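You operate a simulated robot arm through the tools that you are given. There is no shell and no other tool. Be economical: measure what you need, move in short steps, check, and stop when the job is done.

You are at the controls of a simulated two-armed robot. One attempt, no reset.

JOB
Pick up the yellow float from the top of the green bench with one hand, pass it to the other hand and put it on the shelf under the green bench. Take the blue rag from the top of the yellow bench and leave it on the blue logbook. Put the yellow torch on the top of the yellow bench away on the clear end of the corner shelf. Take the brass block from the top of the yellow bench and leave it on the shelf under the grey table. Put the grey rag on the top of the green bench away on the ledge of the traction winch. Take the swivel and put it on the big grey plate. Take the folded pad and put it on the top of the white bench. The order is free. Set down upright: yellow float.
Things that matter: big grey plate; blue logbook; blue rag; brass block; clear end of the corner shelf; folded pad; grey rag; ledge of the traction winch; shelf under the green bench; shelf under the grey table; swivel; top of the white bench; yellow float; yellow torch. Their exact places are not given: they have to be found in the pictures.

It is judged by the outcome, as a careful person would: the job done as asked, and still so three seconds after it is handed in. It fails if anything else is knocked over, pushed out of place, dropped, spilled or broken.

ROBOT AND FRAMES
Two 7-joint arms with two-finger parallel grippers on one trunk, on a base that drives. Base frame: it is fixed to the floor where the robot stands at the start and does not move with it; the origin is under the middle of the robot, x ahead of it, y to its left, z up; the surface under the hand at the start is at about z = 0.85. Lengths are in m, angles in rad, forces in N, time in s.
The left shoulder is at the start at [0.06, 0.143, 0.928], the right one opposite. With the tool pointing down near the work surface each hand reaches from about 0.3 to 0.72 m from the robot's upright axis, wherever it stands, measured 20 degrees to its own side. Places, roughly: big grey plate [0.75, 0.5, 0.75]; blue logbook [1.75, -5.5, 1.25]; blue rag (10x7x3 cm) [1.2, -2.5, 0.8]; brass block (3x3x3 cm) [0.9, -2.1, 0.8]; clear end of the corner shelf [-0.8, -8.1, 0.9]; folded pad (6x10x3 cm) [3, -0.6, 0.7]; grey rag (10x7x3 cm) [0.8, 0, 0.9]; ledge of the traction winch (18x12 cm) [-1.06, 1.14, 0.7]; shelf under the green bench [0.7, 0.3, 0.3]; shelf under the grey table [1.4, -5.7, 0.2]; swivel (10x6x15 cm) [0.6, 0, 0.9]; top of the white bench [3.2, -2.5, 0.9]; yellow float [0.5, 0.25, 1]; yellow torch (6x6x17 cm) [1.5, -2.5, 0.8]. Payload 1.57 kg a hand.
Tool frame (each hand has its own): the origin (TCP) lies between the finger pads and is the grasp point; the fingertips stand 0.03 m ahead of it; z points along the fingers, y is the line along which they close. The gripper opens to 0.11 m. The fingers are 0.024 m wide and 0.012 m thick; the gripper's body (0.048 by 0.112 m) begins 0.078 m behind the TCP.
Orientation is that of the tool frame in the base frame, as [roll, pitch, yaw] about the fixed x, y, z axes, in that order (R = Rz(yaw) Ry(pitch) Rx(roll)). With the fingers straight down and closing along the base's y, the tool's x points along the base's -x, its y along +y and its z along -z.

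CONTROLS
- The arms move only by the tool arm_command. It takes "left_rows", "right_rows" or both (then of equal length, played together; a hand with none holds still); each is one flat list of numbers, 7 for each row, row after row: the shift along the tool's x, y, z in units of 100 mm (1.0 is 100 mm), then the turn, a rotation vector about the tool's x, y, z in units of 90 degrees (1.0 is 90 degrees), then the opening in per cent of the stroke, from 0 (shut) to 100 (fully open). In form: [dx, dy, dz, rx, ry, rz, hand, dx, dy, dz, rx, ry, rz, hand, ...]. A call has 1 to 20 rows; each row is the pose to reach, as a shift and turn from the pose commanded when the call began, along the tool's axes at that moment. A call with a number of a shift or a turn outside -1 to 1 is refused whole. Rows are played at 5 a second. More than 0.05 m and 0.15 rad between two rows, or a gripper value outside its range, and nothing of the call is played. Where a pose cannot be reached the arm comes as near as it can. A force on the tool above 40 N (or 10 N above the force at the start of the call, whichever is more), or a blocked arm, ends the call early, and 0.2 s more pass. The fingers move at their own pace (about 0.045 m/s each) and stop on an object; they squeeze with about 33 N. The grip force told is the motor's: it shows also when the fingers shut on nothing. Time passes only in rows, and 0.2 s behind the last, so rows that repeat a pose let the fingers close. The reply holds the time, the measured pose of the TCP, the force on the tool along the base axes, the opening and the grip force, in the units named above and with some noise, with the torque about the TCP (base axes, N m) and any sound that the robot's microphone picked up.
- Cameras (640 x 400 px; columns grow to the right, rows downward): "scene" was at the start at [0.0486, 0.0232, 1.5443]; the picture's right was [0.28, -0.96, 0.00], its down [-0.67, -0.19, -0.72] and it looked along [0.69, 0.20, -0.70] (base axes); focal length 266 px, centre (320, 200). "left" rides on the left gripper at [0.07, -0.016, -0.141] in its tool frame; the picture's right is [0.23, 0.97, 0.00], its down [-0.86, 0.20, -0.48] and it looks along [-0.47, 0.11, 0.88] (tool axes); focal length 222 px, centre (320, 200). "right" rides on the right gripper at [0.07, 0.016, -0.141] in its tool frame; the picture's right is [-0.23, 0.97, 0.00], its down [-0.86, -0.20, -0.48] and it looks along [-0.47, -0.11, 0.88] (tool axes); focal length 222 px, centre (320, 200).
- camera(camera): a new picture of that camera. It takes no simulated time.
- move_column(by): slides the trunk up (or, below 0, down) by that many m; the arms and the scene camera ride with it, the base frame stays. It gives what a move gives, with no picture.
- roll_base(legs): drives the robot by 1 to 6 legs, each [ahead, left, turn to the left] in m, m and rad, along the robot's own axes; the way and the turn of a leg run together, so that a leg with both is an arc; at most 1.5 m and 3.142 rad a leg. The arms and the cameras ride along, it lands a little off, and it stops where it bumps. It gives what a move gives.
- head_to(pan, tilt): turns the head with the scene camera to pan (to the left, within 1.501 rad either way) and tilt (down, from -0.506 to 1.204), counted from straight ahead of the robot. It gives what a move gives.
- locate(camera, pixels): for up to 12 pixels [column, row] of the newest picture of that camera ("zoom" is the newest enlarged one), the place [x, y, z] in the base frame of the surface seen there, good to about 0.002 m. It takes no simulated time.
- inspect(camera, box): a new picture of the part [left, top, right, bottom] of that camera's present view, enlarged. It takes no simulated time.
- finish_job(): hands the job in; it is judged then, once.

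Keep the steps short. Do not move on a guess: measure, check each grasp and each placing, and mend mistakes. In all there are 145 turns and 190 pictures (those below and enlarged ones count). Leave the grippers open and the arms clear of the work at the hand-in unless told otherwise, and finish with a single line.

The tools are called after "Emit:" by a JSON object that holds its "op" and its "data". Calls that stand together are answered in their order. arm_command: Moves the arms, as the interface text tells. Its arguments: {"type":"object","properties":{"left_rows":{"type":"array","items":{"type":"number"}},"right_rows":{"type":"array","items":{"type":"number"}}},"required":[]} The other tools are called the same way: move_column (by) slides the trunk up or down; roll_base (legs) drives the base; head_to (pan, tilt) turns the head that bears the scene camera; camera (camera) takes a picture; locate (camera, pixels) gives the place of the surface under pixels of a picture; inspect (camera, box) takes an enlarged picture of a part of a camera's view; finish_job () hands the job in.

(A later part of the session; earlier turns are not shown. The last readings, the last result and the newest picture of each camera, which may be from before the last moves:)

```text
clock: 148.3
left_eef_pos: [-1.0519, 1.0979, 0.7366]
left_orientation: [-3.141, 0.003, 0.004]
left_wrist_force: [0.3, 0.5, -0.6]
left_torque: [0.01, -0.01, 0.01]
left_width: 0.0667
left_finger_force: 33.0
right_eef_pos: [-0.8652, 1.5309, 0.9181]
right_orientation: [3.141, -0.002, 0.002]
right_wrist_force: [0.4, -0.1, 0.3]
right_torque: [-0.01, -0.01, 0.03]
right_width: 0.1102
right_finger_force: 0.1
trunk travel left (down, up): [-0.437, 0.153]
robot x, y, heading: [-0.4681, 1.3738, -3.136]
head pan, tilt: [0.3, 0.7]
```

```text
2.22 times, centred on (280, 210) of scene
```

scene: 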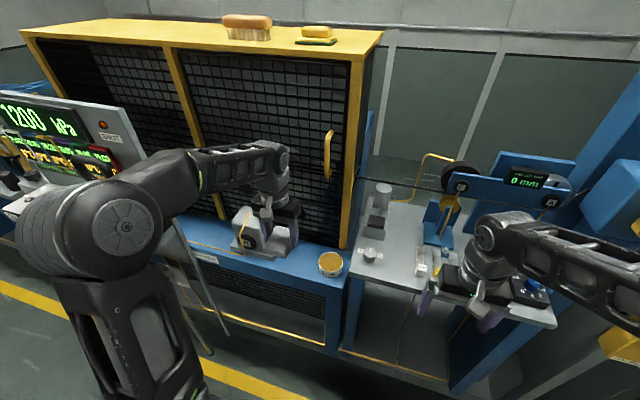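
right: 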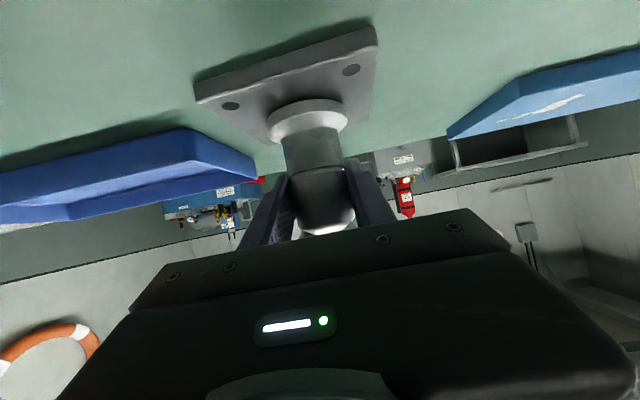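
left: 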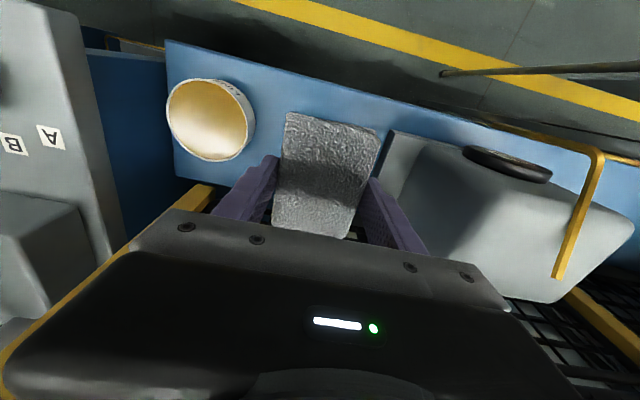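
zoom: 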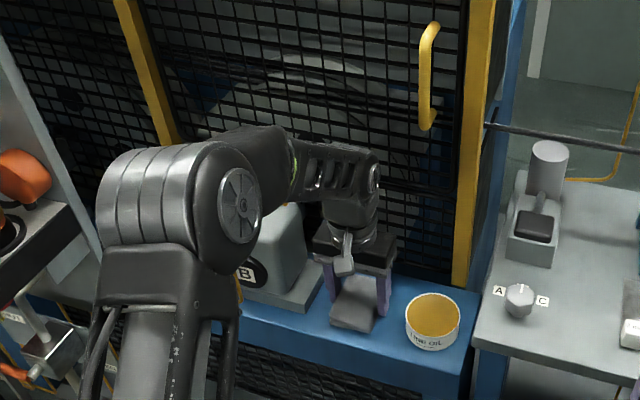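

Emit:
{"op": "arm_command", "data": {"left_rows": [0, 0, 0.03, 0, 0, 0, 0, 0, 0, 0.03, 0, 0, 0, 85, 0, 0, 0.03, 0, 0, 0, 85, 0, 0, 0.03, 0, 0, 0, 85, 0, 0, -0.35, 0, 0, 0, 85, 0, 0, -0.75, 0, 0, 0, 85, 0, 0, -1, 0, 0, 0, 85, 0, 0, -1, 0, 0, 0, 85]}}

Emit:
{"op": "arm_command", "data": {"left_rows": [0.3, 0, -0.3, 0, 0, 0, 85, 0.6, 0, -0.6, 0, 0, 0, 85, 0.9, 0, -0.9, 0, 0, 0, 100, 0.9, 0, -0.9, 0, 0, 0, 100]}}

Emit:
{"op": "inspect", "data": {"camera": "scene", "box": [200, 120, 360, 300]}}

Emit:
{"op": "camera", "data": {"camera": "left"}}

```text
clock: 150.1
left_eef_pos: [-1.0517, 1.0974, 0.8358]
left_orientation: [3.14, 0.002, 0.003]
left_wrist_force: [0.3, -0.1, -0.6]
left_torque: [0.01, -0.02, 0.0]
left_width: 0.0938
left_finger_force: 0.1
right_eef_pos: [-0.8639, 1.5301, 0.918]
right_orientation: [3.141, -0.001, 0.003]
right_wrist_force: [0.4, -0.5, 0.1]
right_torque: [0.01, 0.01, -0.02]
right_width: 0.1098
right_finger_force: 0.1
trunk travel left (down, up): [-0.437, 0.153]
robot x, y, heading: [-0.4648, 1.3719, -3.135]
head pan, tilt: [0.3, 0.7]
```

```text
clock: 151.1
left_eef_pos: [-0.9633, 1.0991, 0.9259]
left_orientation: [-3.141, 0.001, 0.004]
left_wrist_force: [0.1, 0.4, 0.6]
left_torque: [-0.02, 0.01, 0.02]
left_width: 0.11
left_finger_force: 0.0
right_eef_pos: [-0.8648, 1.5302, 0.918]
right_orientation: [3.141, -0.001, 0.003]
right_wrist_force: [-0.5, 0.5, 0.2]
right_torque: [0.0, 0.02, 0.0]
right_width: 0.1097
right_finger_force: 0.0
trunk travel left (down, up): [-0.437, 0.153]
robot x, y, heading: [-0.4705, 1.3684, -3.139]
head pan, tilt: [0.3, 0.7]
```

```text
2.22 times, centred on (280, 210) of scene
```

zoom: 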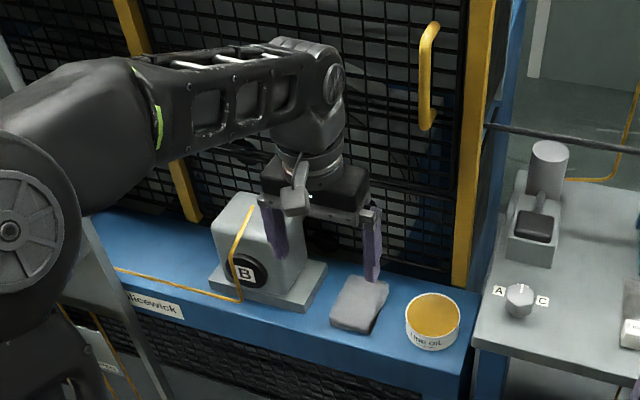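

```text
110 pictures are left
```

left: 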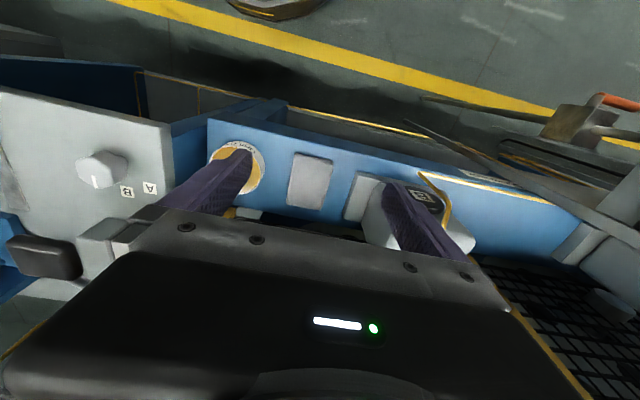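

The grey rag lies on the ledge. Now fetch the folded pad near (3,-0.6). Back off, turn, and drive down the aisle to the bench's right end.

Emit:
{"op": "roll_base", "data": {"legs": [[-0.27, 0, 0], [0, 0, 1.57], [1.2, 0, 0], [1.2, 0, 0]]}}

Emit:
{"op": "move_column", "data": {"by": 0.1}}

Emit:
{"op": "head_to", "data": {"pan": 0.9, "tilt": 0.4}}

Emit:
{"op": "camera", "data": {"camera": "scene"}}

Emit:
{"op": "head_to", "data": {"pan": -0.1, "tilt": 0.35}}

Emit:
{"op": "camera", "data": {"camera": "scene"}}

```text
clock: 168.2
left_eef_pos: [0.1163, -1.5075, 0.9265]
left_orientation: [-3.141, 0.001, 1.591]
left_wrist_force: [0.6, -0.9, -0.4]
left_torque: [0.01, -0.04, 0.01]
left_width: 0.1102
left_finger_force: 0.1
right_eef_pos: [-0.3169, -1.4148, 0.9176]
right_orientation: [3.141, 0.0, 1.588]
right_wrist_force: [0.0, 0.0, 0.1]
right_torque: [0.0, 0.0, -0.01]
right_width: 0.1099
right_finger_force: 0.0
trunk travel left (down, up): [-0.437, 0.153]
robot x, y, heading: [-0.1588, -1.0195, -1.553]
head pan, tilt: [0.3, 0.7]
```

```text
clock: 169.6
left_eef_pos: [0.115, -1.5071, 1.026]
left_orientation: [3.141, 0.002, 1.589]
left_wrist_force: [-0.2, 0.8, -0.1]
left_torque: [-0.02, -0.02, -0.01]
left_width: 0.1098
left_finger_force: 0.1
right_eef_pos: [-0.3178, -1.4145, 1.0174]
right_orientation: [3.141, -0.001, 1.591]
right_wrist_force: [0.1, -0.7, -0.6]
right_torque: [-0.04, -0.01, 0.04]
right_width: 0.1098
right_finger_force: 0.1
trunk travel left (down, up): [-0.537, 0.053]
robot x, y, heading: [-0.1626, -1.0143, -1.548]
head pan, tilt: [0.3, 0.7]
```

```text
clock: 170.6
left_eef_pos: [0.1157, -1.507, 1.0253]
left_orientation: [3.141, 0.002, 1.59]
left_wrist_force: [0.0, 0.1, 0.1]
left_torque: [-0.02, -0.03, -0.01]
left_width: 0.1102
left_finger_force: 0.1
right_eef_pos: [-0.3182, -1.4155, 1.0178]
right_orientation: [-3.141, -0.003, 1.591]
right_wrist_force: [0.0, -0.7, 0.2]
right_torque: [0.0, 0.0, -0.03]
right_width: 0.1103
right_finger_force: 0.1
trunk travel left (down, up): [-0.537, 0.053]
robot x, y, heading: [-0.1654, -1.0203, -1.55]
head pan, tilt: [0.901, 0.4]
```

```text
109 pictures are left
```

scene: 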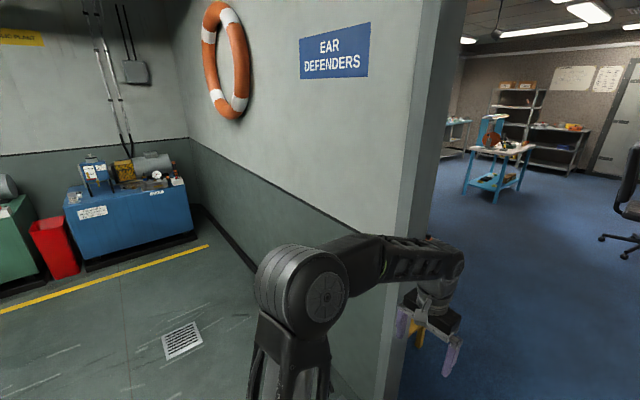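

```text
clock: 171.8
left_eef_pos: [0.1158, -1.5071, 1.0267]
left_orientation: [-3.141, 0.001, 1.589]
left_wrist_force: [-0.6, 0.0, -0.3]
left_torque: [-0.01, -0.02, -0.02]
left_width: 0.11
left_finger_force: 0.0
right_eef_pos: [-0.3177, -1.4149, 1.0179]
right_orientation: [-3.141, -0.001, 1.591]
right_wrist_force: [0.3, -0.2, 0.1]
right_torque: [0.02, 0.01, 0.04]
right_width: 0.11
right_finger_force: 0.1
trunk travel left (down, up): [-0.537, 0.053]
robot x, y, heading: [-0.163, -1.0159, -1.554]
head pan, tilt: [-0.099, 0.351]
```

```text
108 pictures are left
```

scene: 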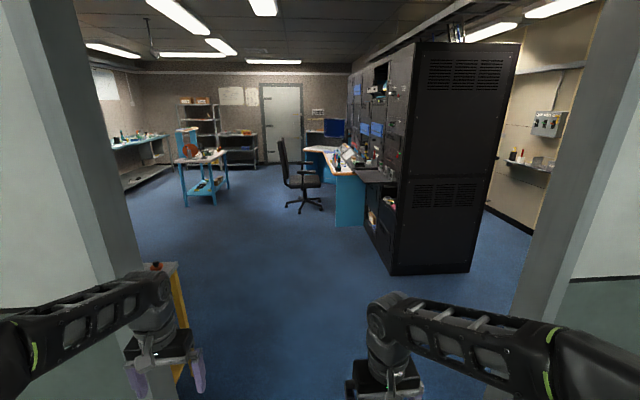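

Emit:
{"op": "roll_base", "data": {"legs": [[0, 0, 1.55], [1.0, 0, 0]]}}

Emit:
{"op": "head_to", "data": {"pan": 0.1, "tilt": 0.4}}

Emit:
{"op": "camera", "data": {"camera": "scene"}}

Emit:
{"op": "locate", "data": {"camera": "scene", "pixels": [[320, 200], [400, 200], [250, 200], [320, 170], [360, 180], [300, 250], [440, 250]]}}

```text
clock: 180.9
left_eef_pos: [1.3486, -0.724, 1.0254]
left_orientation: [3.142, 0.002, -3.123]
left_wrist_force: [0.7, -0.5, 0.0]
left_torque: [-0.01, 0.02, 0.02]
left_width: 0.1097
left_finger_force: 0.0
right_eef_pos: [1.2541, -1.1559, 1.0175]
right_orientation: [-3.141, -0.001, -3.125]
right_wrist_force: [-0.3, 0.1, 0.5]
right_torque: [0.01, 0.0, -0.02]
right_width: 0.1099
right_finger_force: 0.2
trunk travel left (down, up): [-0.537, 0.053]
robot x, y, heading: [0.8556, -1.0025, 0.017]
head pan, tilt: [-0.099, 0.351]
```

```text
clock: 181.6
left_eef_pos: [1.3471, -0.7237, 1.0255]
left_orientation: [-3.141, 0.003, -3.125]
left_wrist_force: [-0.5, -0.4, -0.3]
left_torque: [-0.01, 0.01, -0.02]
left_width: 0.1101
left_finger_force: 0.0
right_eef_pos: [1.2551, -1.1554, 1.0177]
right_orientation: [3.141, -0.001, -3.124]
right_wrist_force: [0.2, -0.4, 0.4]
right_torque: [0.02, 0.0, -0.01]
right_width: 0.1096
right_finger_force: 0.0
trunk travel left (down, up): [-0.537, 0.053]
robot x, y, heading: [0.8603, -0.9992, 0.02]
head pan, tilt: [0.099, 0.4]
```

```text
107 pictures are left
```

scene: 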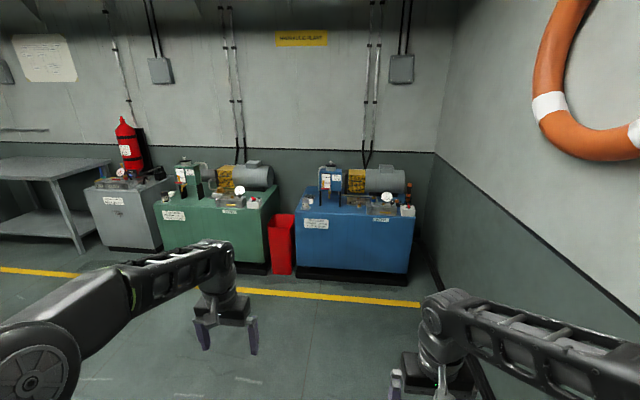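

```text
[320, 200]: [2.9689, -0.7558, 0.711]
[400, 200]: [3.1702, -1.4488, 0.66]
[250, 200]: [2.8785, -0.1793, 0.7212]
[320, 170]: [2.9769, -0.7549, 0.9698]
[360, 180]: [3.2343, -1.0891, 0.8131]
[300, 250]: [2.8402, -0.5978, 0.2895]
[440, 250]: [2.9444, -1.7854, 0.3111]
```

Emit:
{"op": "inspect", "data": {"camera": "scene", "box": [280, 150, 430, 240]}}

Emit:
{"op": "locate", "data": {"camera": "zoom", "pixels": [[115, 195], [115, 215], [160, 230], [90, 215], [100, 230], [180, 180]]}}

```text
4.27 times, centred on (355, 195) of scene
```

zoom: 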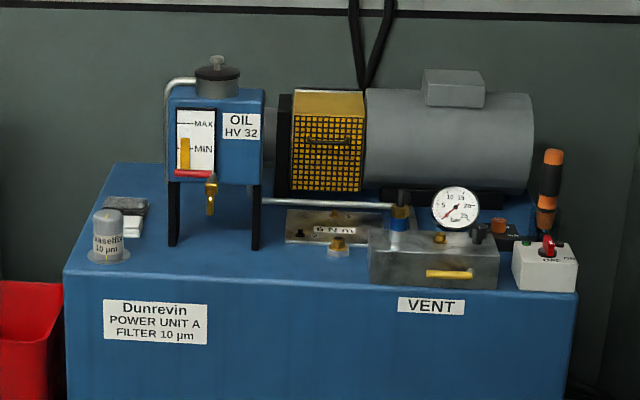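

```text
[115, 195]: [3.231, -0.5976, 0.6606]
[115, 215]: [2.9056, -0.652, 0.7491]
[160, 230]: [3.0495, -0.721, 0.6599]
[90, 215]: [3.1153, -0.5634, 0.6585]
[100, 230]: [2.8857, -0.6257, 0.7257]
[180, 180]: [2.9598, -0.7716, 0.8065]
```

The folded pad is at zoom (125,212), behind the filter pot on the blue unit. Drive closer for a better look.

Emit:
{"op": "roll_base", "data": {"legs": [[0, 0, -0.018], [1.25, 0, 0], [0, 0.25, 0]]}}

Emit:
{"op": "head_to", "data": {"pan": 0.0, "tilt": 0.7}}

Emit:
{"op": "camera", "data": {"camera": "scene"}}

Emit:
{"op": "inspect", "data": {"camera": "scene", "box": [240, 60, 400, 180]}}

```text
clock: 189.6
left_eef_pos: [2.5827, -0.4765, 1.0257]
left_orientation: [-3.14, 0.0, -3.139]
left_wrist_force: [0.6, -0.1, 0.7]
left_torque: [-0.02, 0.03, 0.01]
left_width: 0.11
left_finger_force: 0.0
right_eef_pos: [2.4837, -0.9088, 1.0186]
right_orientation: [-3.14, -0.001, -3.139]
right_wrist_force: [-0.2, 0.1, -0.5]
right_torque: [-0.06, -0.04, 0.03]
right_width: 0.1098
right_finger_force: 0.0
trunk travel left (down, up): [-0.537, 0.053]
robot x, y, heading: [2.0907, -0.7517, 0.002]
head pan, tilt: [0.099, 0.4]
```

```text
clock: 190.4
left_eef_pos: [2.5825, -0.4778, 1.0252]
left_orientation: [-3.141, 0.001, -3.14]
left_wrist_force: [1.1, 0.5, -0.4]
left_torque: [0.01, 0.0, 0.0]
left_width: 0.11
left_finger_force: 0.1
right_eef_pos: [2.4832, -0.9095, 1.0179]
right_orientation: [3.141, -0.002, -3.14]
right_wrist_force: [-0.2, -0.3, -0.8]
right_torque: [0.01, -0.01, 0.03]
right_width: 0.1099
right_finger_force: 0.1
trunk travel left (down, up): [-0.537, 0.053]
robot x, y, heading: [2.0888, -0.7487, 0.001]
head pan, tilt: [0.0, 0.7]
```

```text
105 pictures are left
```

scene: 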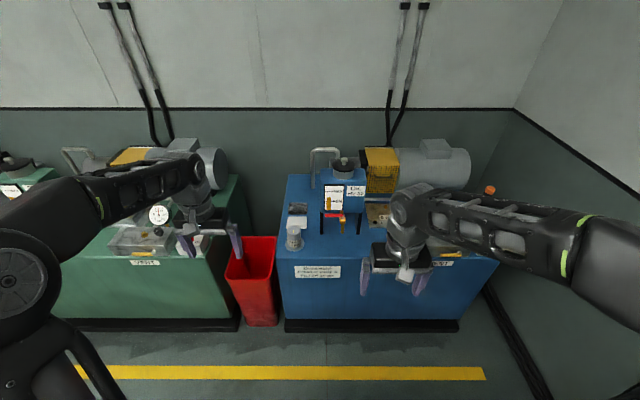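

```text
3.33 times, centred on (320, 120) of scene
```

zoom: 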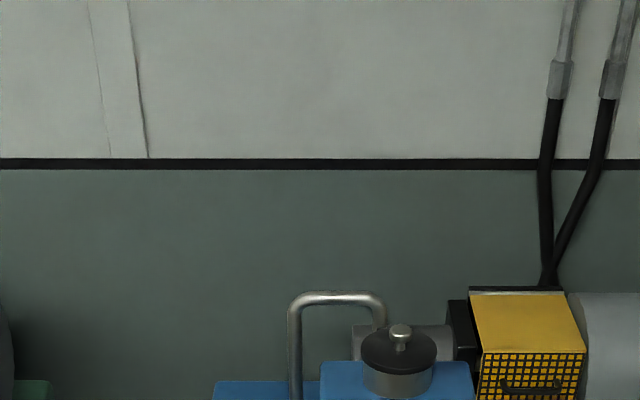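

Emit:
{"op": "inspect", "data": {"camera": "scene", "box": [270, 160, 390, 260]}}

Emit:
{"op": "locate", "data": {"camera": "zoom", "pixels": [[150, 260], [115, 280], [185, 280], [120, 245], [180, 240], [130, 310], [110, 345], [150, 300], [150, 235], [250, 200], [235, 290], [75, 300]]}}

```text
4.00 times, centred on (330, 210) of scene
```

zoom: 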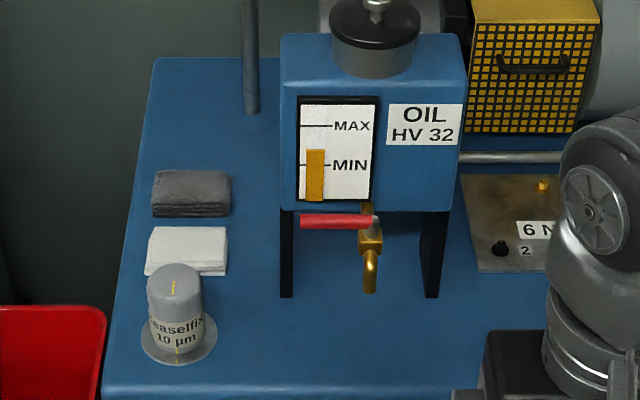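

```text
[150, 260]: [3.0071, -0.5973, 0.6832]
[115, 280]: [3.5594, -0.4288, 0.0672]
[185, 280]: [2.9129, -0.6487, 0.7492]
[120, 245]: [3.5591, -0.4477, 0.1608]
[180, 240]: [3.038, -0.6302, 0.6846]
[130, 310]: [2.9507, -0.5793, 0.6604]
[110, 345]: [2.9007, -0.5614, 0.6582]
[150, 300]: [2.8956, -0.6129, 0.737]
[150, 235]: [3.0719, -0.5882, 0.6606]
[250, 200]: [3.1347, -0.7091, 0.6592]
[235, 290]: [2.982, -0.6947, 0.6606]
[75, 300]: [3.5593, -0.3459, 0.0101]
```

Emit:
{"op": "inspect", "data": {"camera": "scene", "box": [300, 198, 332, 232]}}

Emit:
{"op": "locate", "data": {"camera": "zoom", "pixels": [[150, 65], [260, 75], [150, 100], [200, 85], [130, 175], [250, 170], [200, 190], [120, 240], [240, 230], [200, 215], [155, 60], [260, 55]]}}

```text
11.76 times, centred on (316, 215) of scene
```

zoom: 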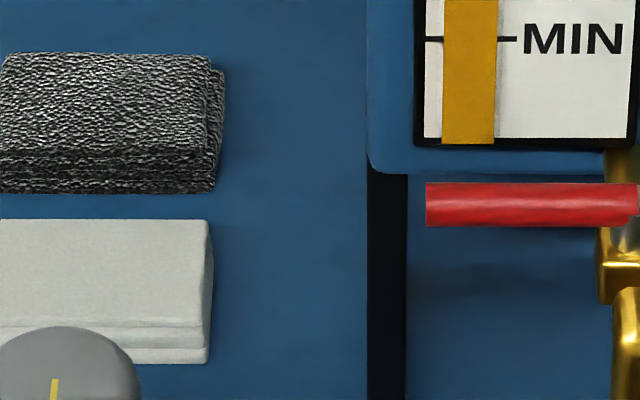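

```text
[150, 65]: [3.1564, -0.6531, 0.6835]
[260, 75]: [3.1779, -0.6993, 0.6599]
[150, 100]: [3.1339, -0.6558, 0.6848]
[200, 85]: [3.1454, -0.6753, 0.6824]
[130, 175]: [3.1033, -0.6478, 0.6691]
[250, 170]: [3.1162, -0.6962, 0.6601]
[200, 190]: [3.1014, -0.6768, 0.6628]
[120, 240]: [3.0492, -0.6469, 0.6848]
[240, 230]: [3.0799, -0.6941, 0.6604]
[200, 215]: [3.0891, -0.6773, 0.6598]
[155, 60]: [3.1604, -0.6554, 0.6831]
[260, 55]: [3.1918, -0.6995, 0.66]
```

The white pad (6×10 cm) is centred near (3.03,-0.63), the dark one behind lies at x≈3.13, so the white one fits the given place. The left hand will close along x between pot and dark pad. Turn the left wrist and measure surroundings.

Emit:
{"op": "locate", "data": {"camera": "scene", "pixels": [[341, 190], [343, 222], [341, 175], [345, 168], [333, 165], [250, 250], [265, 245], [277, 250], [300, 229], [294, 248], [340, 250], [255, 300]]}}

Emit:
{"op": "arm_command", "data": {"left_rows": [0, 0, 0, 0, 0, 0.09, 100, 0, 0, 0, 0, 0, 0.18, 100, 0, 0, 0, 0, 0, 0.27, 100, 0, 0, 0, 0, 0, 0.36, 100, 0, 0, 0, 0, 0, 0.45, 90, 0, 0, 0, 0, 0, 0.54, 80, 0, 0, 0, 0, 0, 0.63, 75, 0, 0, 0, 0, 0, 0.72, 72, 0, 0, 0, 0, 0, 0.81, 72, 0, 0, 0, 0, 0, 0.9, 72, 0, 0, 0, 0, 0, 0.99, 72, 0, 0, 0, 0, 0, 1, 72]}}

Emit:
{"op": "camera", "data": {"camera": "left"}}

```text
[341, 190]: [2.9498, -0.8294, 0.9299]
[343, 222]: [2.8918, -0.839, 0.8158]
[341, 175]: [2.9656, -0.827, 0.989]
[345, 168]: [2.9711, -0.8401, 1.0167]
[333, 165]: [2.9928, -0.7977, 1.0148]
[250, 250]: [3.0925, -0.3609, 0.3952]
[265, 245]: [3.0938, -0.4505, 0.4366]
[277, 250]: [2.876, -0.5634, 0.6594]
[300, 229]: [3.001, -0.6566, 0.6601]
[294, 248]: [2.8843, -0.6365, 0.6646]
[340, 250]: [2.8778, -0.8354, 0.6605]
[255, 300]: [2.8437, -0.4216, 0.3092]
```

```text
clock: 193.0
left_eef_pos: [2.5829, -0.4781, 1.0265]
left_orientation: [3.14, 0.0, 1.572]
left_wrist_force: [-0.1, 0.0, 1.1]
left_torque: [0.03, -0.03, -0.01]
left_width: 0.0792
left_finger_force: 0.0
right_eef_pos: [2.4833, -0.9107, 1.019]
right_orientation: [-3.14, -0.002, -3.14]
right_wrist_force: [-0.9, -0.2, -0.1]
right_torque: [-0.01, -0.03, -0.01]
right_width: 0.11
right_finger_force: 0.2
trunk travel left (down, up): [-0.537, 0.053]
robot x, y, heading: [2.0865, -0.7476, 0.004]
head pan, tilt: [0.0, 0.7]
```

```text
101 pictures are left
```

left: 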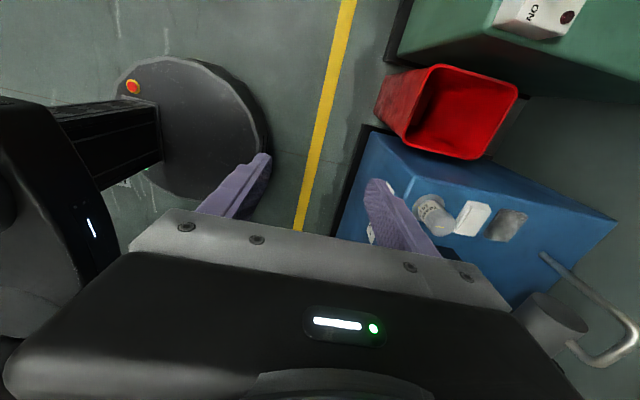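

Emit:
{"op": "roll_base", "data": {"legs": [[0.33, 0.04, 0]]}}

Emit:
{"op": "move_column", "data": {"by": -0.15}}

Emit:
{"op": "arm_command", "data": {"left_rows": [-0.3, 0.3, 0, 0, 0, 0, 72, -0.6, 0.6, 0, 0, 0, 0, 72, -0.9, 1, 0, 0, 0, 0, 72, -0.9, 1, 0, 0, 0, 0, 72], "right_rows": [0.2, 0, 0, 0, 0, 0, 100, 0.4, 0, 0, 0, 0, 0, 100, 0.5, 0, 0, 0, 0, 0, 100, 0.5, 0, 0, 0, 0, 0, 100]}}

Emit:
{"op": "camera", "data": {"camera": "left"}}

Emit:
{"op": "camera", "data": {"camera": "scene"}}

```text
clock: 195.2
left_eef_pos: [2.9135, -0.4371, 1.0239]
left_orientation: [3.141, 0.0, 1.574]
left_wrist_force: [-0.5, 0.5, -0.3]
left_torque: [0.01, 0.03, 0.02]
left_width: 0.0794
left_finger_force: 0.0
right_eef_pos: [2.8167, -0.8676, 1.0176]
right_orientation: [3.141, -0.001, -3.138]
right_wrist_force: [1.1, -0.4, 0.5]
right_torque: [0.0, 0.04, 0.01]
right_width: 0.1103
right_finger_force: 0.0
trunk travel left (down, up): [-0.537, 0.053]
robot x, y, heading: [2.4201, -0.7076, 0.002]
head pan, tilt: [0.0, 0.7]
```

```text
clock: 197.0
left_eef_pos: [2.9136, -0.4366, 0.8759]
left_orientation: [3.14, -0.001, 1.574]
left_wrist_force: [0.1, 0.3, 0.3]
left_torque: [-0.02, -0.01, 0.02]
left_width: 0.0793
left_finger_force: 0.0
right_eef_pos: [2.8141, -0.8682, 0.8674]
right_orientation: [-3.14, -0.001, -3.139]
right_wrist_force: [0.3, -0.9, -0.1]
right_torque: [-0.02, -0.01, 0.0]
right_width: 0.1098
right_finger_force: 0.0
trunk travel left (down, up): [-0.387, 0.203]
robot x, y, heading: [2.4225, -0.7111, 0.004]
head pan, tilt: [0.0, 0.7]
```

```text
clock: 198.0
left_eef_pos: [3.0145, -0.5268, 0.8762]
left_orientation: [3.139, 0.0, 1.573]
left_wrist_force: [0.4, -0.3, -0.7]
left_torque: [0.01, -0.04, 0.02]
left_width: 0.0792
left_finger_force: 0.1
right_eef_pos: [2.7639, -0.8681, 0.8689]
right_orientation: [3.141, 0.0, -3.138]
right_wrist_force: [-0.1, 0.2, -0.7]
right_torque: [-0.01, -0.02, 0.03]
right_width: 0.11
right_finger_force: 0.0
trunk travel left (down, up): [-0.387, 0.203]
robot x, y, heading: [2.4191, -0.7041, 0.003]
head pan, tilt: [0.0, 0.7]
```

```text
100 pictures are left
```

left: 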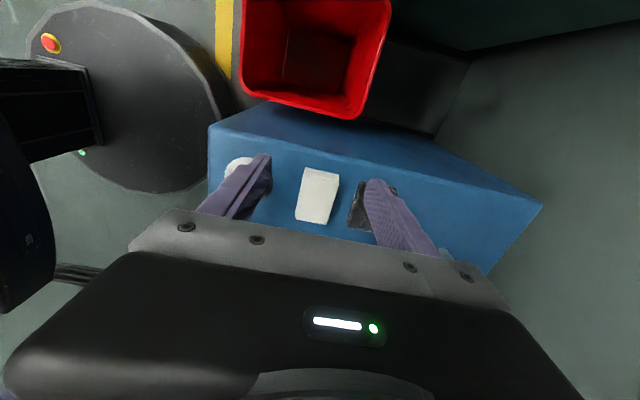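

```text
99 pictures are left
```

scene: 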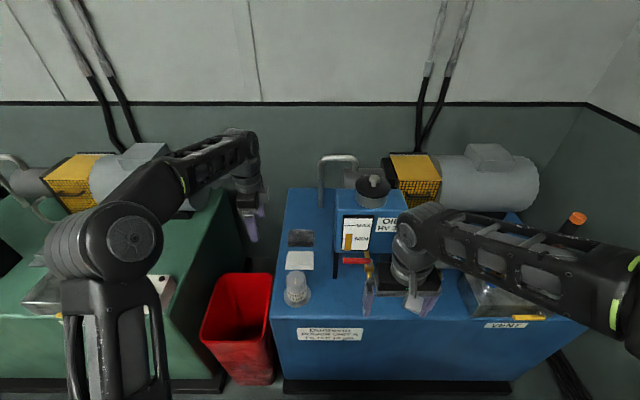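

Emit:
{"op": "locate", "data": {"camera": "left", "pixels": [[305, 170], [337, 176], [322, 222], [298, 215], [318, 195], [358, 200], [350, 215], [240, 163], [335, 180]]}}

Emit:
{"op": "inspect", "data": {"camera": "scene", "box": [270, 180, 390, 310]}}

Emit:
{"op": "locate", "data": {"camera": "zoom", "pixels": [[125, 240], [90, 240], [160, 240], [90, 275], [160, 275], [100, 175], [100, 200], [98, 300], [245, 200], [250, 240]]}}

```text
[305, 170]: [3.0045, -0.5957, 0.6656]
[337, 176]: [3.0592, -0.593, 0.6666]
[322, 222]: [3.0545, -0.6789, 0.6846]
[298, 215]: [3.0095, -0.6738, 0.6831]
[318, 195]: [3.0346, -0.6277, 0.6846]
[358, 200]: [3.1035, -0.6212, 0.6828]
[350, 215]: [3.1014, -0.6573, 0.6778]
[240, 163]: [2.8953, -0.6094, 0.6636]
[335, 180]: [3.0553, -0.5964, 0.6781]
```

```text
3.08 times, centred on (330, 245) of scene
```

zoom: 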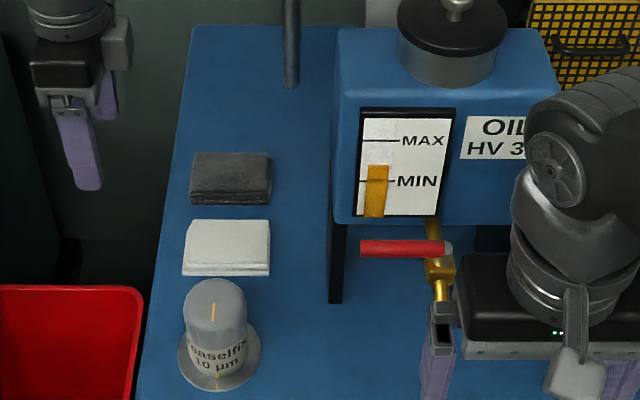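

```text
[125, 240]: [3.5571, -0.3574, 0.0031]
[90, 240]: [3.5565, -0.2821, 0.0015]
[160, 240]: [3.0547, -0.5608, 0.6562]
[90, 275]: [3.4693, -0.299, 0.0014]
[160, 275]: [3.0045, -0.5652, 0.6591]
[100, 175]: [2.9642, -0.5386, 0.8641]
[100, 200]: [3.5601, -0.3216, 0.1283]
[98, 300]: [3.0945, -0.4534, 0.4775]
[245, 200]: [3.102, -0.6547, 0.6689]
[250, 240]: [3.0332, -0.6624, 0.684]
```

Emit:
{"op": "arm_command", "data": {"left_rows": [-0.35, 0.06, 0, 0, 0, 0, 72, -0.7, 0.12, 0, 0, 0, 0, 72, -1, 0.17, 0.1, 0, 0, 0, 72, -1, 0.17, 0.5, 0, 0, 0, 72, -1, 0.17, 0.8, 0, 0, 0, 72, -1, 0.17, 0.8, 0, 0, 0, 72]}}

Emit:
{"op": "camera", "data": {"camera": "left"}}

Emit:
{"op": "inspect", "data": {"camera": "scene", "box": [230, 140, 410, 310]}}

```text
clock: 199.4
left_eef_pos: [3.0324, -0.6261, 0.7957]
left_orientation: [3.14, 0.0, 1.576]
left_wrist_force: [-0.2, 0.2, -0.1]
left_torque: [-0.01, 0.0, -0.02]
left_width: 0.0791
left_finger_force: 0.1
right_eef_pos: [2.7659, -0.8684, 0.8682]
right_orientation: [-3.141, -0.002, -3.139]
right_wrist_force: [-0.1, -0.1, 1.4]
right_torque: [-0.01, -0.02, 0.01]
right_width: 0.11
right_finger_force: 0.0
trunk travel left (down, up): [-0.387, 0.203]
robot x, y, heading: [2.4204, -0.7066, 0.001]
head pan, tilt: [0.0, 0.7]
```

```text
97 pictures are left
```

left: 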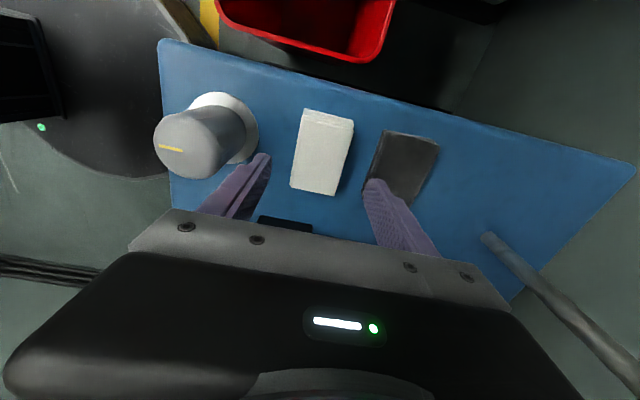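

```text
2.35 times, centred on (320, 225) of scene
```

zoom: 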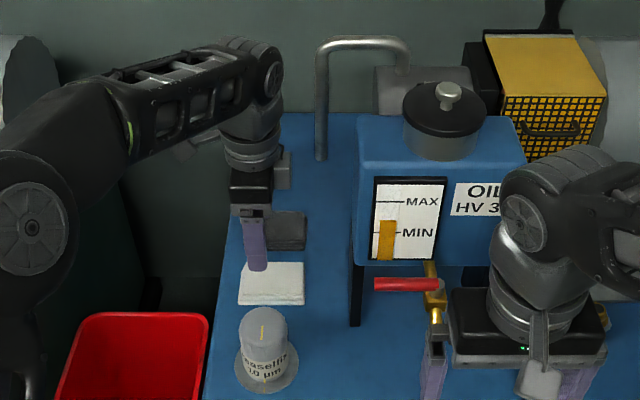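

Emit:
{"op": "arm_command", "data": {"left_rows": [0, 0, 0.4, 0, 0, 0, 72, 0, 0, 0.8, 0, 0, 0, 72, 0, 0, 1, 0, 0, 0, 72, 0, 0, 1, 0, 0, 0, 30, 0, 0, 1, 0, 0, 0, 0, 0, 0, 1, 0, 0, 0, 0, 0, 0, 1, 0, 0, 0, 0]}}

Emit:
{"op": "arm_command", "data": {"left_rows": [0, 0, -0.3, 0, 0, 0, 0, 0, 0, -0.7, 0, 0, 0, 0, 0, 0, -1, 0, 0, 0, 0, 0, 0, -1, 0, 0, 0, 0]}}

Emit:
{"op": "camera", "data": {"camera": "left"}}

```text
clock: 201.0
left_eef_pos: [3.0309, -0.6269, 0.6948]
left_orientation: [3.14, 0.0, 1.575]
left_wrist_force: [-0.5, -0.3, 0.9]
left_torque: [-0.01, -0.01, 0.0]
left_width: 0.0587
left_finger_force: 33.1
right_eef_pos: [2.7656, -0.8686, 0.8679]
right_orientation: [-3.14, -0.002, -3.139]
right_wrist_force: [1.2, 0.0, -0.1]
right_torque: [0.02, -0.01, -0.03]
right_width: 0.11
right_finger_force: 0.2
trunk travel left (down, up): [-0.387, 0.203]
robot x, y, heading: [2.4218, -0.7081, 0.004]
head pan, tilt: [0.0, 0.7]
```

```text
clock: 202.0
left_eef_pos: [3.0311, -0.6269, 0.797]
left_orientation: [3.14, 0.0, 1.574]
left_wrist_force: [-0.6, -0.3, 0.1]
left_torque: [-0.02, 0.01, -0.01]
left_width: 0.0585
left_finger_force: 32.5
right_eef_pos: [2.7646, -0.8686, 0.8678]
right_orientation: [3.141, -0.002, -3.137]
right_wrist_force: [0.1, 0.2, 0.0]
right_torque: [0.02, 0.0, 0.0]
right_width: 0.1101
right_finger_force: 0.0
trunk travel left (down, up): [-0.387, 0.203]
robot x, y, heading: [2.4214, -0.7065, 0.004]
head pan, tilt: [0.0, 0.7]
```

```text
95 pictures are left
```

left: 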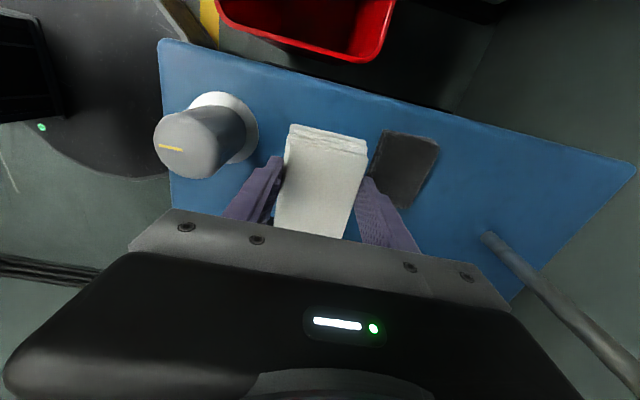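

Pad held (5.9 cm). Raise the trunk, retract the arm, back out to the aisle and return to the doorway.

Emit:
{"op": "move_column", "data": {"by": 0.2}}

Emit:
{"op": "arm_command", "data": {"left_rows": [0.2, -0.2, 0, 0, 0, 0, 0, 0.4, -0.5, 0, 0, 0, 0, 0, 0.7, -0.8, 0, 0, 0, 0, 0, 1, -1, 0, 0, 0, 0, 0, 1, -1, 0, 0, 0, 0, 0]}}

Emit:
{"op": "arm_command", "data": {"left_rows": [0, -0.3, 0, 0, 0, 0, 0, 0, -0.6, 0, 0, 0, 0, 0, 0, -0.8, 0, 0, 0, 0, 0, 0, -0.8, 0, 0, 0, 0, 0]}}

Emit:
{"op": "roll_base", "data": {"legs": [[-0.4, 0, 0], [0, -0.32, 0], [-1.2, 0, 0], [-1.0, 0, 0]]}}

Emit:
{"op": "head_to", "data": {"pan": -1.3, "tilt": 0.5}}

Emit:
{"op": "camera", "data": {"camera": "scene"}}

```text
clock: 204.2
left_eef_pos: [3.031, -0.626, 0.9952]
left_orientation: [3.14, -0.002, 1.575]
left_wrist_force: [0.9, -0.2, -0.4]
left_torque: [0.0, 0.03, 0.02]
left_width: 0.0587
left_finger_force: 33.0
right_eef_pos: [2.7652, -0.8686, 1.068]
right_orientation: [3.142, -0.002, -3.137]
right_wrist_force: [-0.4, -0.3, 0.2]
right_torque: [0.0, 0.01, 0.0]
right_width: 0.1099
right_finger_force: 0.0
trunk travel left (down, up): [-0.587, 0.003]
robot x, y, heading: [2.419, -0.7093, 0.002]
head pan, tilt: [0.0, 0.7]
```

```text
clock: 205.3
left_eef_pos: [2.9304, -0.5272, 0.9949]
left_orientation: [3.14, 0.001, 1.573]
left_wrist_force: [0.3, 0.1, -0.2]
left_torque: [0.01, 0.01, 0.03]
left_width: 0.0587
left_finger_force: 32.5
right_eef_pos: [2.7665, -0.8696, 1.0692]
right_orientation: [-3.14, 0.0, -3.137]
right_wrist_force: [0.5, 0.5, -0.1]
right_torque: [-0.02, 0.01, -0.01]
right_width: 0.1098
right_finger_force: 0.2
trunk travel left (down, up): [-0.587, 0.003]
robot x, y, heading: [2.4188, -0.7073, 0.0]
head pan, tilt: [0.0, 0.7]
```

```text
clock: 206.3
left_eef_pos: [2.8518, -0.5277, 0.9945]
left_orientation: [3.139, 0.0, 1.574]
left_wrist_force: [-1.0, -0.2, 0.0]
left_torque: [0.0, 0.0, -0.01]
left_width: 0.0586
left_finger_force: 32.9
right_eef_pos: [2.7647, -0.8691, 1.0689]
right_orientation: [-3.14, -0.003, -3.137]
right_wrist_force: [-0.9, -0.6, 0.4]
right_torque: [0.0, 0.0, 0.01]
right_width: 0.1098
right_finger_force: 0.1
trunk travel left (down, up): [-0.587, 0.003]
robot x, y, heading: [2.4196, -0.7106, 0.002]
head pan, tilt: [0.0, 0.7]
```

```text
clock: 221.1
left_eef_pos: [0.2368, -0.8557, 0.9947]
left_orientation: [3.141, 0.0, 1.572]
left_wrist_force: [0.6, -0.1, 0.2]
left_torque: [-0.03, -0.01, 0.03]
left_width: 0.0587
left_finger_force: 32.7
right_eef_pos: [0.1498, -1.1967, 1.0691]
right_orientation: [3.141, -0.004, -3.139]
right_wrist_force: [0.7, -0.7, -1.4]
right_torque: [0.02, -0.01, 0.01]
right_width: 0.1099
right_finger_force: 0.1
trunk travel left (down, up): [-0.587, 0.003]
robot x, y, heading: [-0.1969, -1.0325, 0.002]
head pan, tilt: [0.0, 0.7]
```

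```text
clock: 222.6
left_eef_pos: [0.2372, -0.8555, 0.994]
left_orientation: [3.14, 0.0, 1.573]
left_wrist_force: [-0.3, 0.1, 0.4]
left_torque: [0.01, 0.0, 0.02]
left_width: 0.0586
left_finger_force: 33.4
right_eef_pos: [0.1503, -1.1965, 1.0679]
right_orientation: [-3.141, -0.002, -3.14]
right_wrist_force: [0.9, -0.5, 1.0]
right_torque: [-0.01, 0.0, -0.04]
right_width: 0.11
right_finger_force: 0.0
trunk travel left (down, up): [-0.587, 0.003]
robot x, y, heading: [-0.1952, -1.0369, -0.0]
head pan, tilt: [-1.3, 0.499]
```

```text
94 pictures are left
```

scene: 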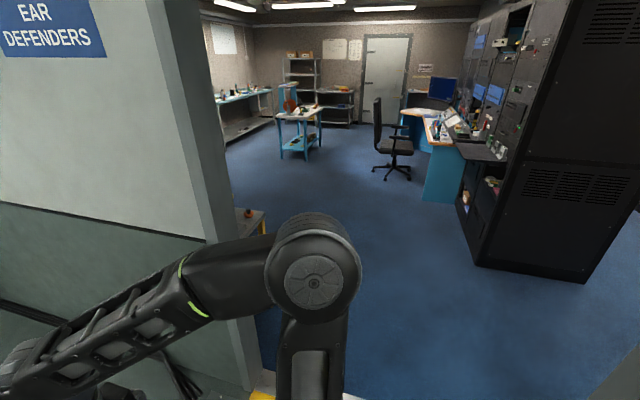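

Emit:
{"op": "locate", "data": {"camera": "scene", "pixels": [[248, 385], [230, 250], [250, 215], [268, 395], [480, 265], [590, 280], [440, 200], [300, 150], [390, 175], [250, 110], [320, 120], [455, 240]]}}

Emit:
{"op": "roll_base", "data": {"legs": [[0, 0, -1.57]]}}

Emit:
{"op": "head_to", "data": {"pan": 0.0, "tilt": 0.45}}

Emit:
{"op": "camera", "data": {"camera": "scene"}}

Emit:
{"op": "locate", "data": {"camera": "scene", "pixels": [[60, 250], [80, 300], [560, 250], [570, 200], [150, 270], [180, 300], [320, 350], [420, 230], [470, 250], [350, 190], [200, 120], [300, 160]]}}

```text
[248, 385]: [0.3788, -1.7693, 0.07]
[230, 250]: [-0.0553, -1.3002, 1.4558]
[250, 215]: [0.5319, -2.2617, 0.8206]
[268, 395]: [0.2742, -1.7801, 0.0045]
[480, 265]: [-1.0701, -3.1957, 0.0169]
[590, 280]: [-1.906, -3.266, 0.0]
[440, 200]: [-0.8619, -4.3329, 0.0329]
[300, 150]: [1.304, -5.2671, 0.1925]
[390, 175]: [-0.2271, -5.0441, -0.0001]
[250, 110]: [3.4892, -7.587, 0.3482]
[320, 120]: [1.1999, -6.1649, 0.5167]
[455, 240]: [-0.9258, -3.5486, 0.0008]
```

```text
clock: 226.8
left_eef_pos: [-0.0145, -1.4655, 0.9951]
left_orientation: [3.14, 0.001, 0.001]
left_wrist_force: [-0.3, -0.6, -1.2]
left_torque: [0.0, -0.04, -0.03]
left_width: 0.0584
left_finger_force: 33.6
right_eef_pos: [-0.3558, -1.3798, 1.0683]
right_orientation: [3.141, -0.003, 1.572]
right_wrist_force: [-0.4, -0.8, -0.6]
right_torque: [0.01, -0.01, 0.0]
right_width: 0.1099
right_finger_force: 0.0
trunk travel left (down, up): [-0.587, 0.003]
robot x, y, heading: [-0.1973, -1.0325, -1.57]
head pan, tilt: [-1.3, 0.499]
```

```text
clock: 228.3
left_eef_pos: [-0.0151, -1.4663, 0.9955]
left_orientation: [3.139, -0.002, -0.001]
left_wrist_force: [-0.5, 0.0, -0.4]
left_torque: [-0.01, -0.01, 0.0]
left_width: 0.0587
left_finger_force: 33.2
right_eef_pos: [-0.3551, -1.3778, 1.069]
right_orientation: [-3.141, -0.001, 1.573]
right_wrist_force: [-0.4, -0.2, -0.5]
right_torque: [0.01, 0.03, 0.01]
right_width: 0.1099
right_finger_force: 0.2
trunk travel left (down, up): [-0.587, 0.003]
robot x, y, heading: [-0.1913, -1.0374, -1.569]
head pan, tilt: [0.0, 0.45]
```

```text
93 pictures are left
```

scene: 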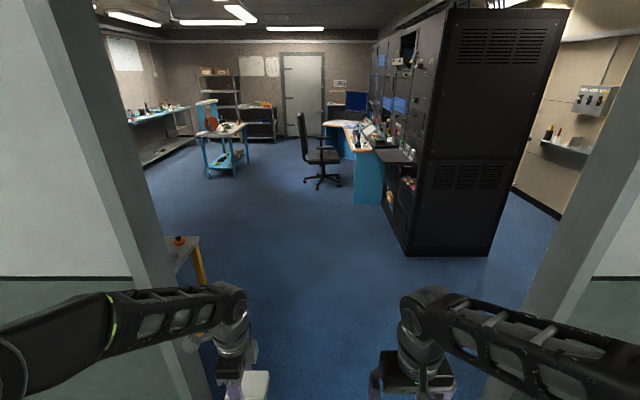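

```text
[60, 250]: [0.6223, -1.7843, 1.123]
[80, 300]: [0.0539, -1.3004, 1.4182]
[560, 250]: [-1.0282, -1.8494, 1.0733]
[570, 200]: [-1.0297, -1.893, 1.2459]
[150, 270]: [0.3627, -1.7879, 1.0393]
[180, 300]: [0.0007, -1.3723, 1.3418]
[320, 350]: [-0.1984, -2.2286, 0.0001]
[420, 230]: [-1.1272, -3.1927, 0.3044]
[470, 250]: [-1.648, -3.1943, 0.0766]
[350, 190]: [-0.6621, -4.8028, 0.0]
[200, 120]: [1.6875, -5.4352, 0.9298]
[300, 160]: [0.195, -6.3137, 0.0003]
```

The doorway spans x −1.03…0.36. Drive through 1.6 m and look left at the benches.

Emit:
{"op": "roll_base", "data": {"legs": [[1.5, -0.08, 0], [0.6, 0, 0]]}}

Emit:
{"op": "head_to", "data": {"pan": 1.4, "tilt": 0.45}}

Emit:
{"op": "camera", "data": {"camera": "scene"}}

Emit:
{"op": "head_to", "data": {"pan": 0.5, "tilt": 0.4}}

Emit:
{"op": "camera", "data": {"camera": "scene"}}

```text
refused: leg 1 is longer than a leg can be; nothing moved
```

```text
clock: 229.8
left_eef_pos: [-0.0152, -1.4664, 0.9954]
left_orientation: [3.14, 0.001, 0.002]
left_wrist_force: [0.1, -0.4, -0.3]
left_torque: [-0.03, 0.02, 0.0]
left_width: 0.0589
left_finger_force: 33.3
right_eef_pos: [-0.355, -1.3787, 1.0679]
right_orientation: [3.141, -0.002, 1.572]
right_wrist_force: [-0.4, 0.4, 0.6]
right_torque: [0.01, 0.03, 0.03]
right_width: 0.1102
right_finger_force: 0.0
trunk travel left (down, up): [-0.587, 0.003]
robot x, y, heading: [-0.1929, -1.0338, -1.573]
head pan, tilt: [1.4, 0.45]
```

```text
92 pictures are left
```

scene: 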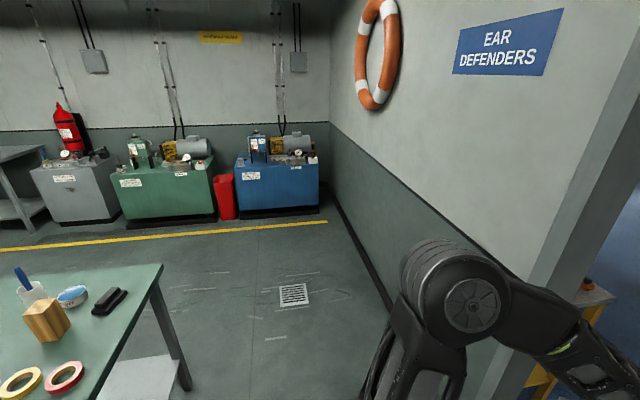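

```text
clock: 231.0
left_eef_pos: [-0.0145, -1.4667, 0.9955]
left_orientation: [3.141, -0.001, 0.0]
left_wrist_force: [0.0, -0.4, 0.5]
left_torque: [-0.01, -0.02, 0.01]
left_width: 0.0588
left_finger_force: 32.9
right_eef_pos: [-0.3557, -1.3794, 1.0686]
right_orientation: [3.141, -0.003, 1.569]
right_wrist_force: [0.5, 0.0, 0.7]
right_torque: [0.0, -0.02, 0.01]
right_width: 0.1102
right_finger_force: 0.0
trunk travel left (down, up): [-0.587, 0.003]
robot x, y, heading: [-0.1912, -1.0308, -1.572]
head pan, tilt: [0.499, 0.4]
```

```text
91 pictures are left
```

scene: 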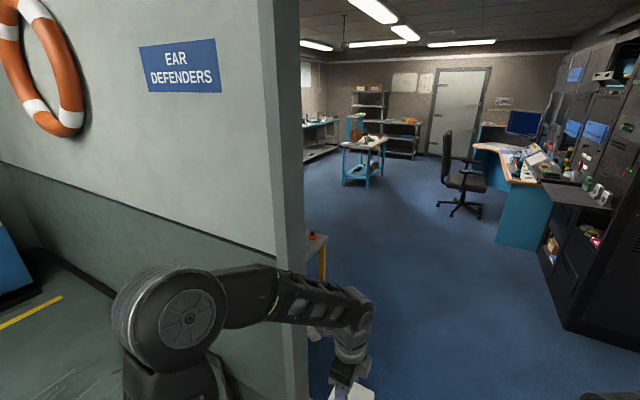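

Emit:
{"op": "roll_base", "data": {"legs": [[1.0, -0.08, 0], [1.1, 0, 0]]}}

Emit:
{"op": "head_to", "data": {"pan": 1.4, "tilt": 0.45}}

Emit:
{"op": "camera", "data": {"camera": "scene"}}

Emit:
{"op": "head_to", "data": {"pan": 0.6, "tilt": 0.4}}

Emit:
{"op": "camera", "data": {"camera": "scene"}}

```text
clock: 241.5
left_eef_pos: [-0.0795, -3.5711, 0.9951]
left_orientation: [3.138, 0.001, 0.01]
left_wrist_force: [-0.6, 0.2, 0.2]
left_torque: [0.02, 0.0, -0.02]
left_width: 0.0586
left_finger_force: 33.1
right_eef_pos: [-0.4216, -3.487, 1.0693]
right_orientation: [3.141, 0.0, 1.58]
right_wrist_force: [0.5, -0.8, 0.5]
right_torque: [-0.02, 0.0, 0.04]
right_width: 0.11
right_finger_force: 0.2
trunk travel left (down, up): [-0.587, 0.003]
robot x, y, heading: [-0.2635, -3.1372, -1.559]
head pan, tilt: [0.499, 0.4]
```

```text
clock: 242.7
left_eef_pos: [-0.0801, -3.5712, 0.995]
left_orientation: [3.141, -0.001, 0.009]
left_wrist_force: [0.6, 0.8, 0.7]
left_torque: [-0.03, 0.0, 0.0]
left_width: 0.0587
left_finger_force: 32.9
right_eef_pos: [-0.4216, -3.4869, 1.068]
right_orientation: [3.141, -0.002, 1.58]
right_wrist_force: [-0.5, -0.1, 1.2]
right_torque: [-0.02, -0.02, -0.02]
right_width: 0.1098
right_finger_force: 0.0
trunk travel left (down, up): [-0.587, 0.003]
robot x, y, heading: [-0.2614, -3.1423, -1.561]
head pan, tilt: [1.4, 0.45]
```

```text
90 pictures are left
```

scene: 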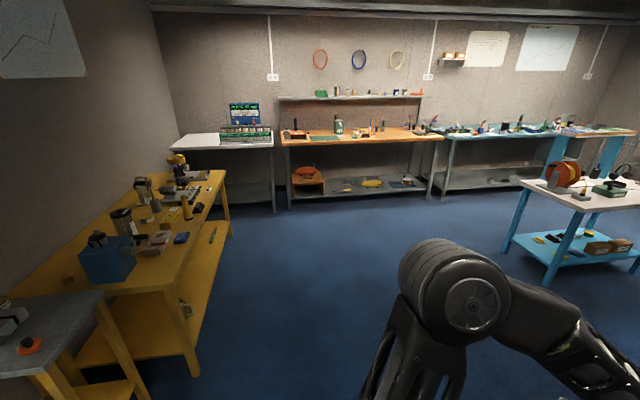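

```text
clock: 243.8
left_eef_pos: [-0.0791, -3.5712, 0.9956]
left_orientation: [3.14, 0.001, 0.008]
left_wrist_force: [-0.2, -0.1, -0.4]
left_torque: [0.0, 0.05, -0.01]
left_width: 0.0589
left_finger_force: 32.7
right_eef_pos: [-0.4211, -3.4864, 1.0687]
right_orientation: [3.141, -0.001, 1.58]
right_wrist_force: [-0.1, -0.2, 0.4]
right_torque: [0.01, 0.04, 0.0]
right_width: 0.1097
right_finger_force: 0.0
trunk travel left (down, up): [-0.587, 0.003]
robot x, y, heading: [-0.2616, -3.1422, -1.565]
head pan, tilt: [0.6, 0.4]
```

```text
89 pictures are left
```

scene: 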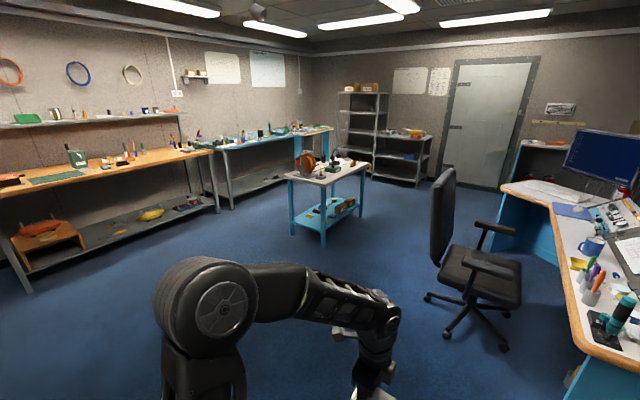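

Emit:
{"op": "head_to", "data": {"pan": 1.4, "tilt": 0.45}}

Emit:
{"op": "inspect", "data": {"camera": "scene", "box": [40, 90, 300, 290]}}

Emit:
{"op": "locate", "data": {"camera": "zoom", "pixels": [[340, 130], [450, 110], [560, 135], [430, 150], [400, 120], [452, 200], [440, 345], [465, 360], [160, 285], [200, 310], [90, 330], [560, 115]]}}

```text
clock: 244.9
left_eef_pos: [-0.0805, -3.5706, 0.995]
left_orientation: [3.14, 0.001, 0.007]
left_wrist_force: [-0.4, 0.3, -0.7]
left_torque: [0.02, -0.03, -0.01]
left_width: 0.0586
left_finger_force: 33.2
right_eef_pos: [-0.4215, -3.4876, 1.0684]
right_orientation: [-3.141, -0.002, 1.579]
right_wrist_force: [-0.2, -0.5, -0.1]
right_torque: [0.01, 0.01, -0.01]
right_width: 0.11
right_finger_force: 0.0
trunk travel left (down, up): [-0.587, 0.003]
robot x, y, heading: [-0.2641, -3.1421, -1.562]
head pan, tilt: [1.4, 0.45]
```

```text
2.00 times, centred on (170, 190) of scene
```

zoom: 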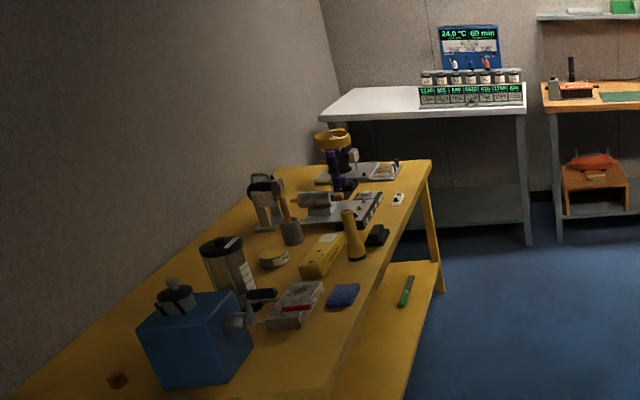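

```text
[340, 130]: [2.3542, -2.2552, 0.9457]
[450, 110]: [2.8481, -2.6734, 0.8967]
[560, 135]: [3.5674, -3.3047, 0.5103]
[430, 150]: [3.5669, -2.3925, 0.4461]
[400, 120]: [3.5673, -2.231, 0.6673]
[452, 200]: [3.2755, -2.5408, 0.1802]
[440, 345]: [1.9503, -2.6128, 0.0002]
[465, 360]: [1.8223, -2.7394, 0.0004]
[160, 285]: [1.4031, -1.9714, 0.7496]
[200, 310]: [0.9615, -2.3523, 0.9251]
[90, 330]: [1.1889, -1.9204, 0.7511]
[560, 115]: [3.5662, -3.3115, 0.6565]
```

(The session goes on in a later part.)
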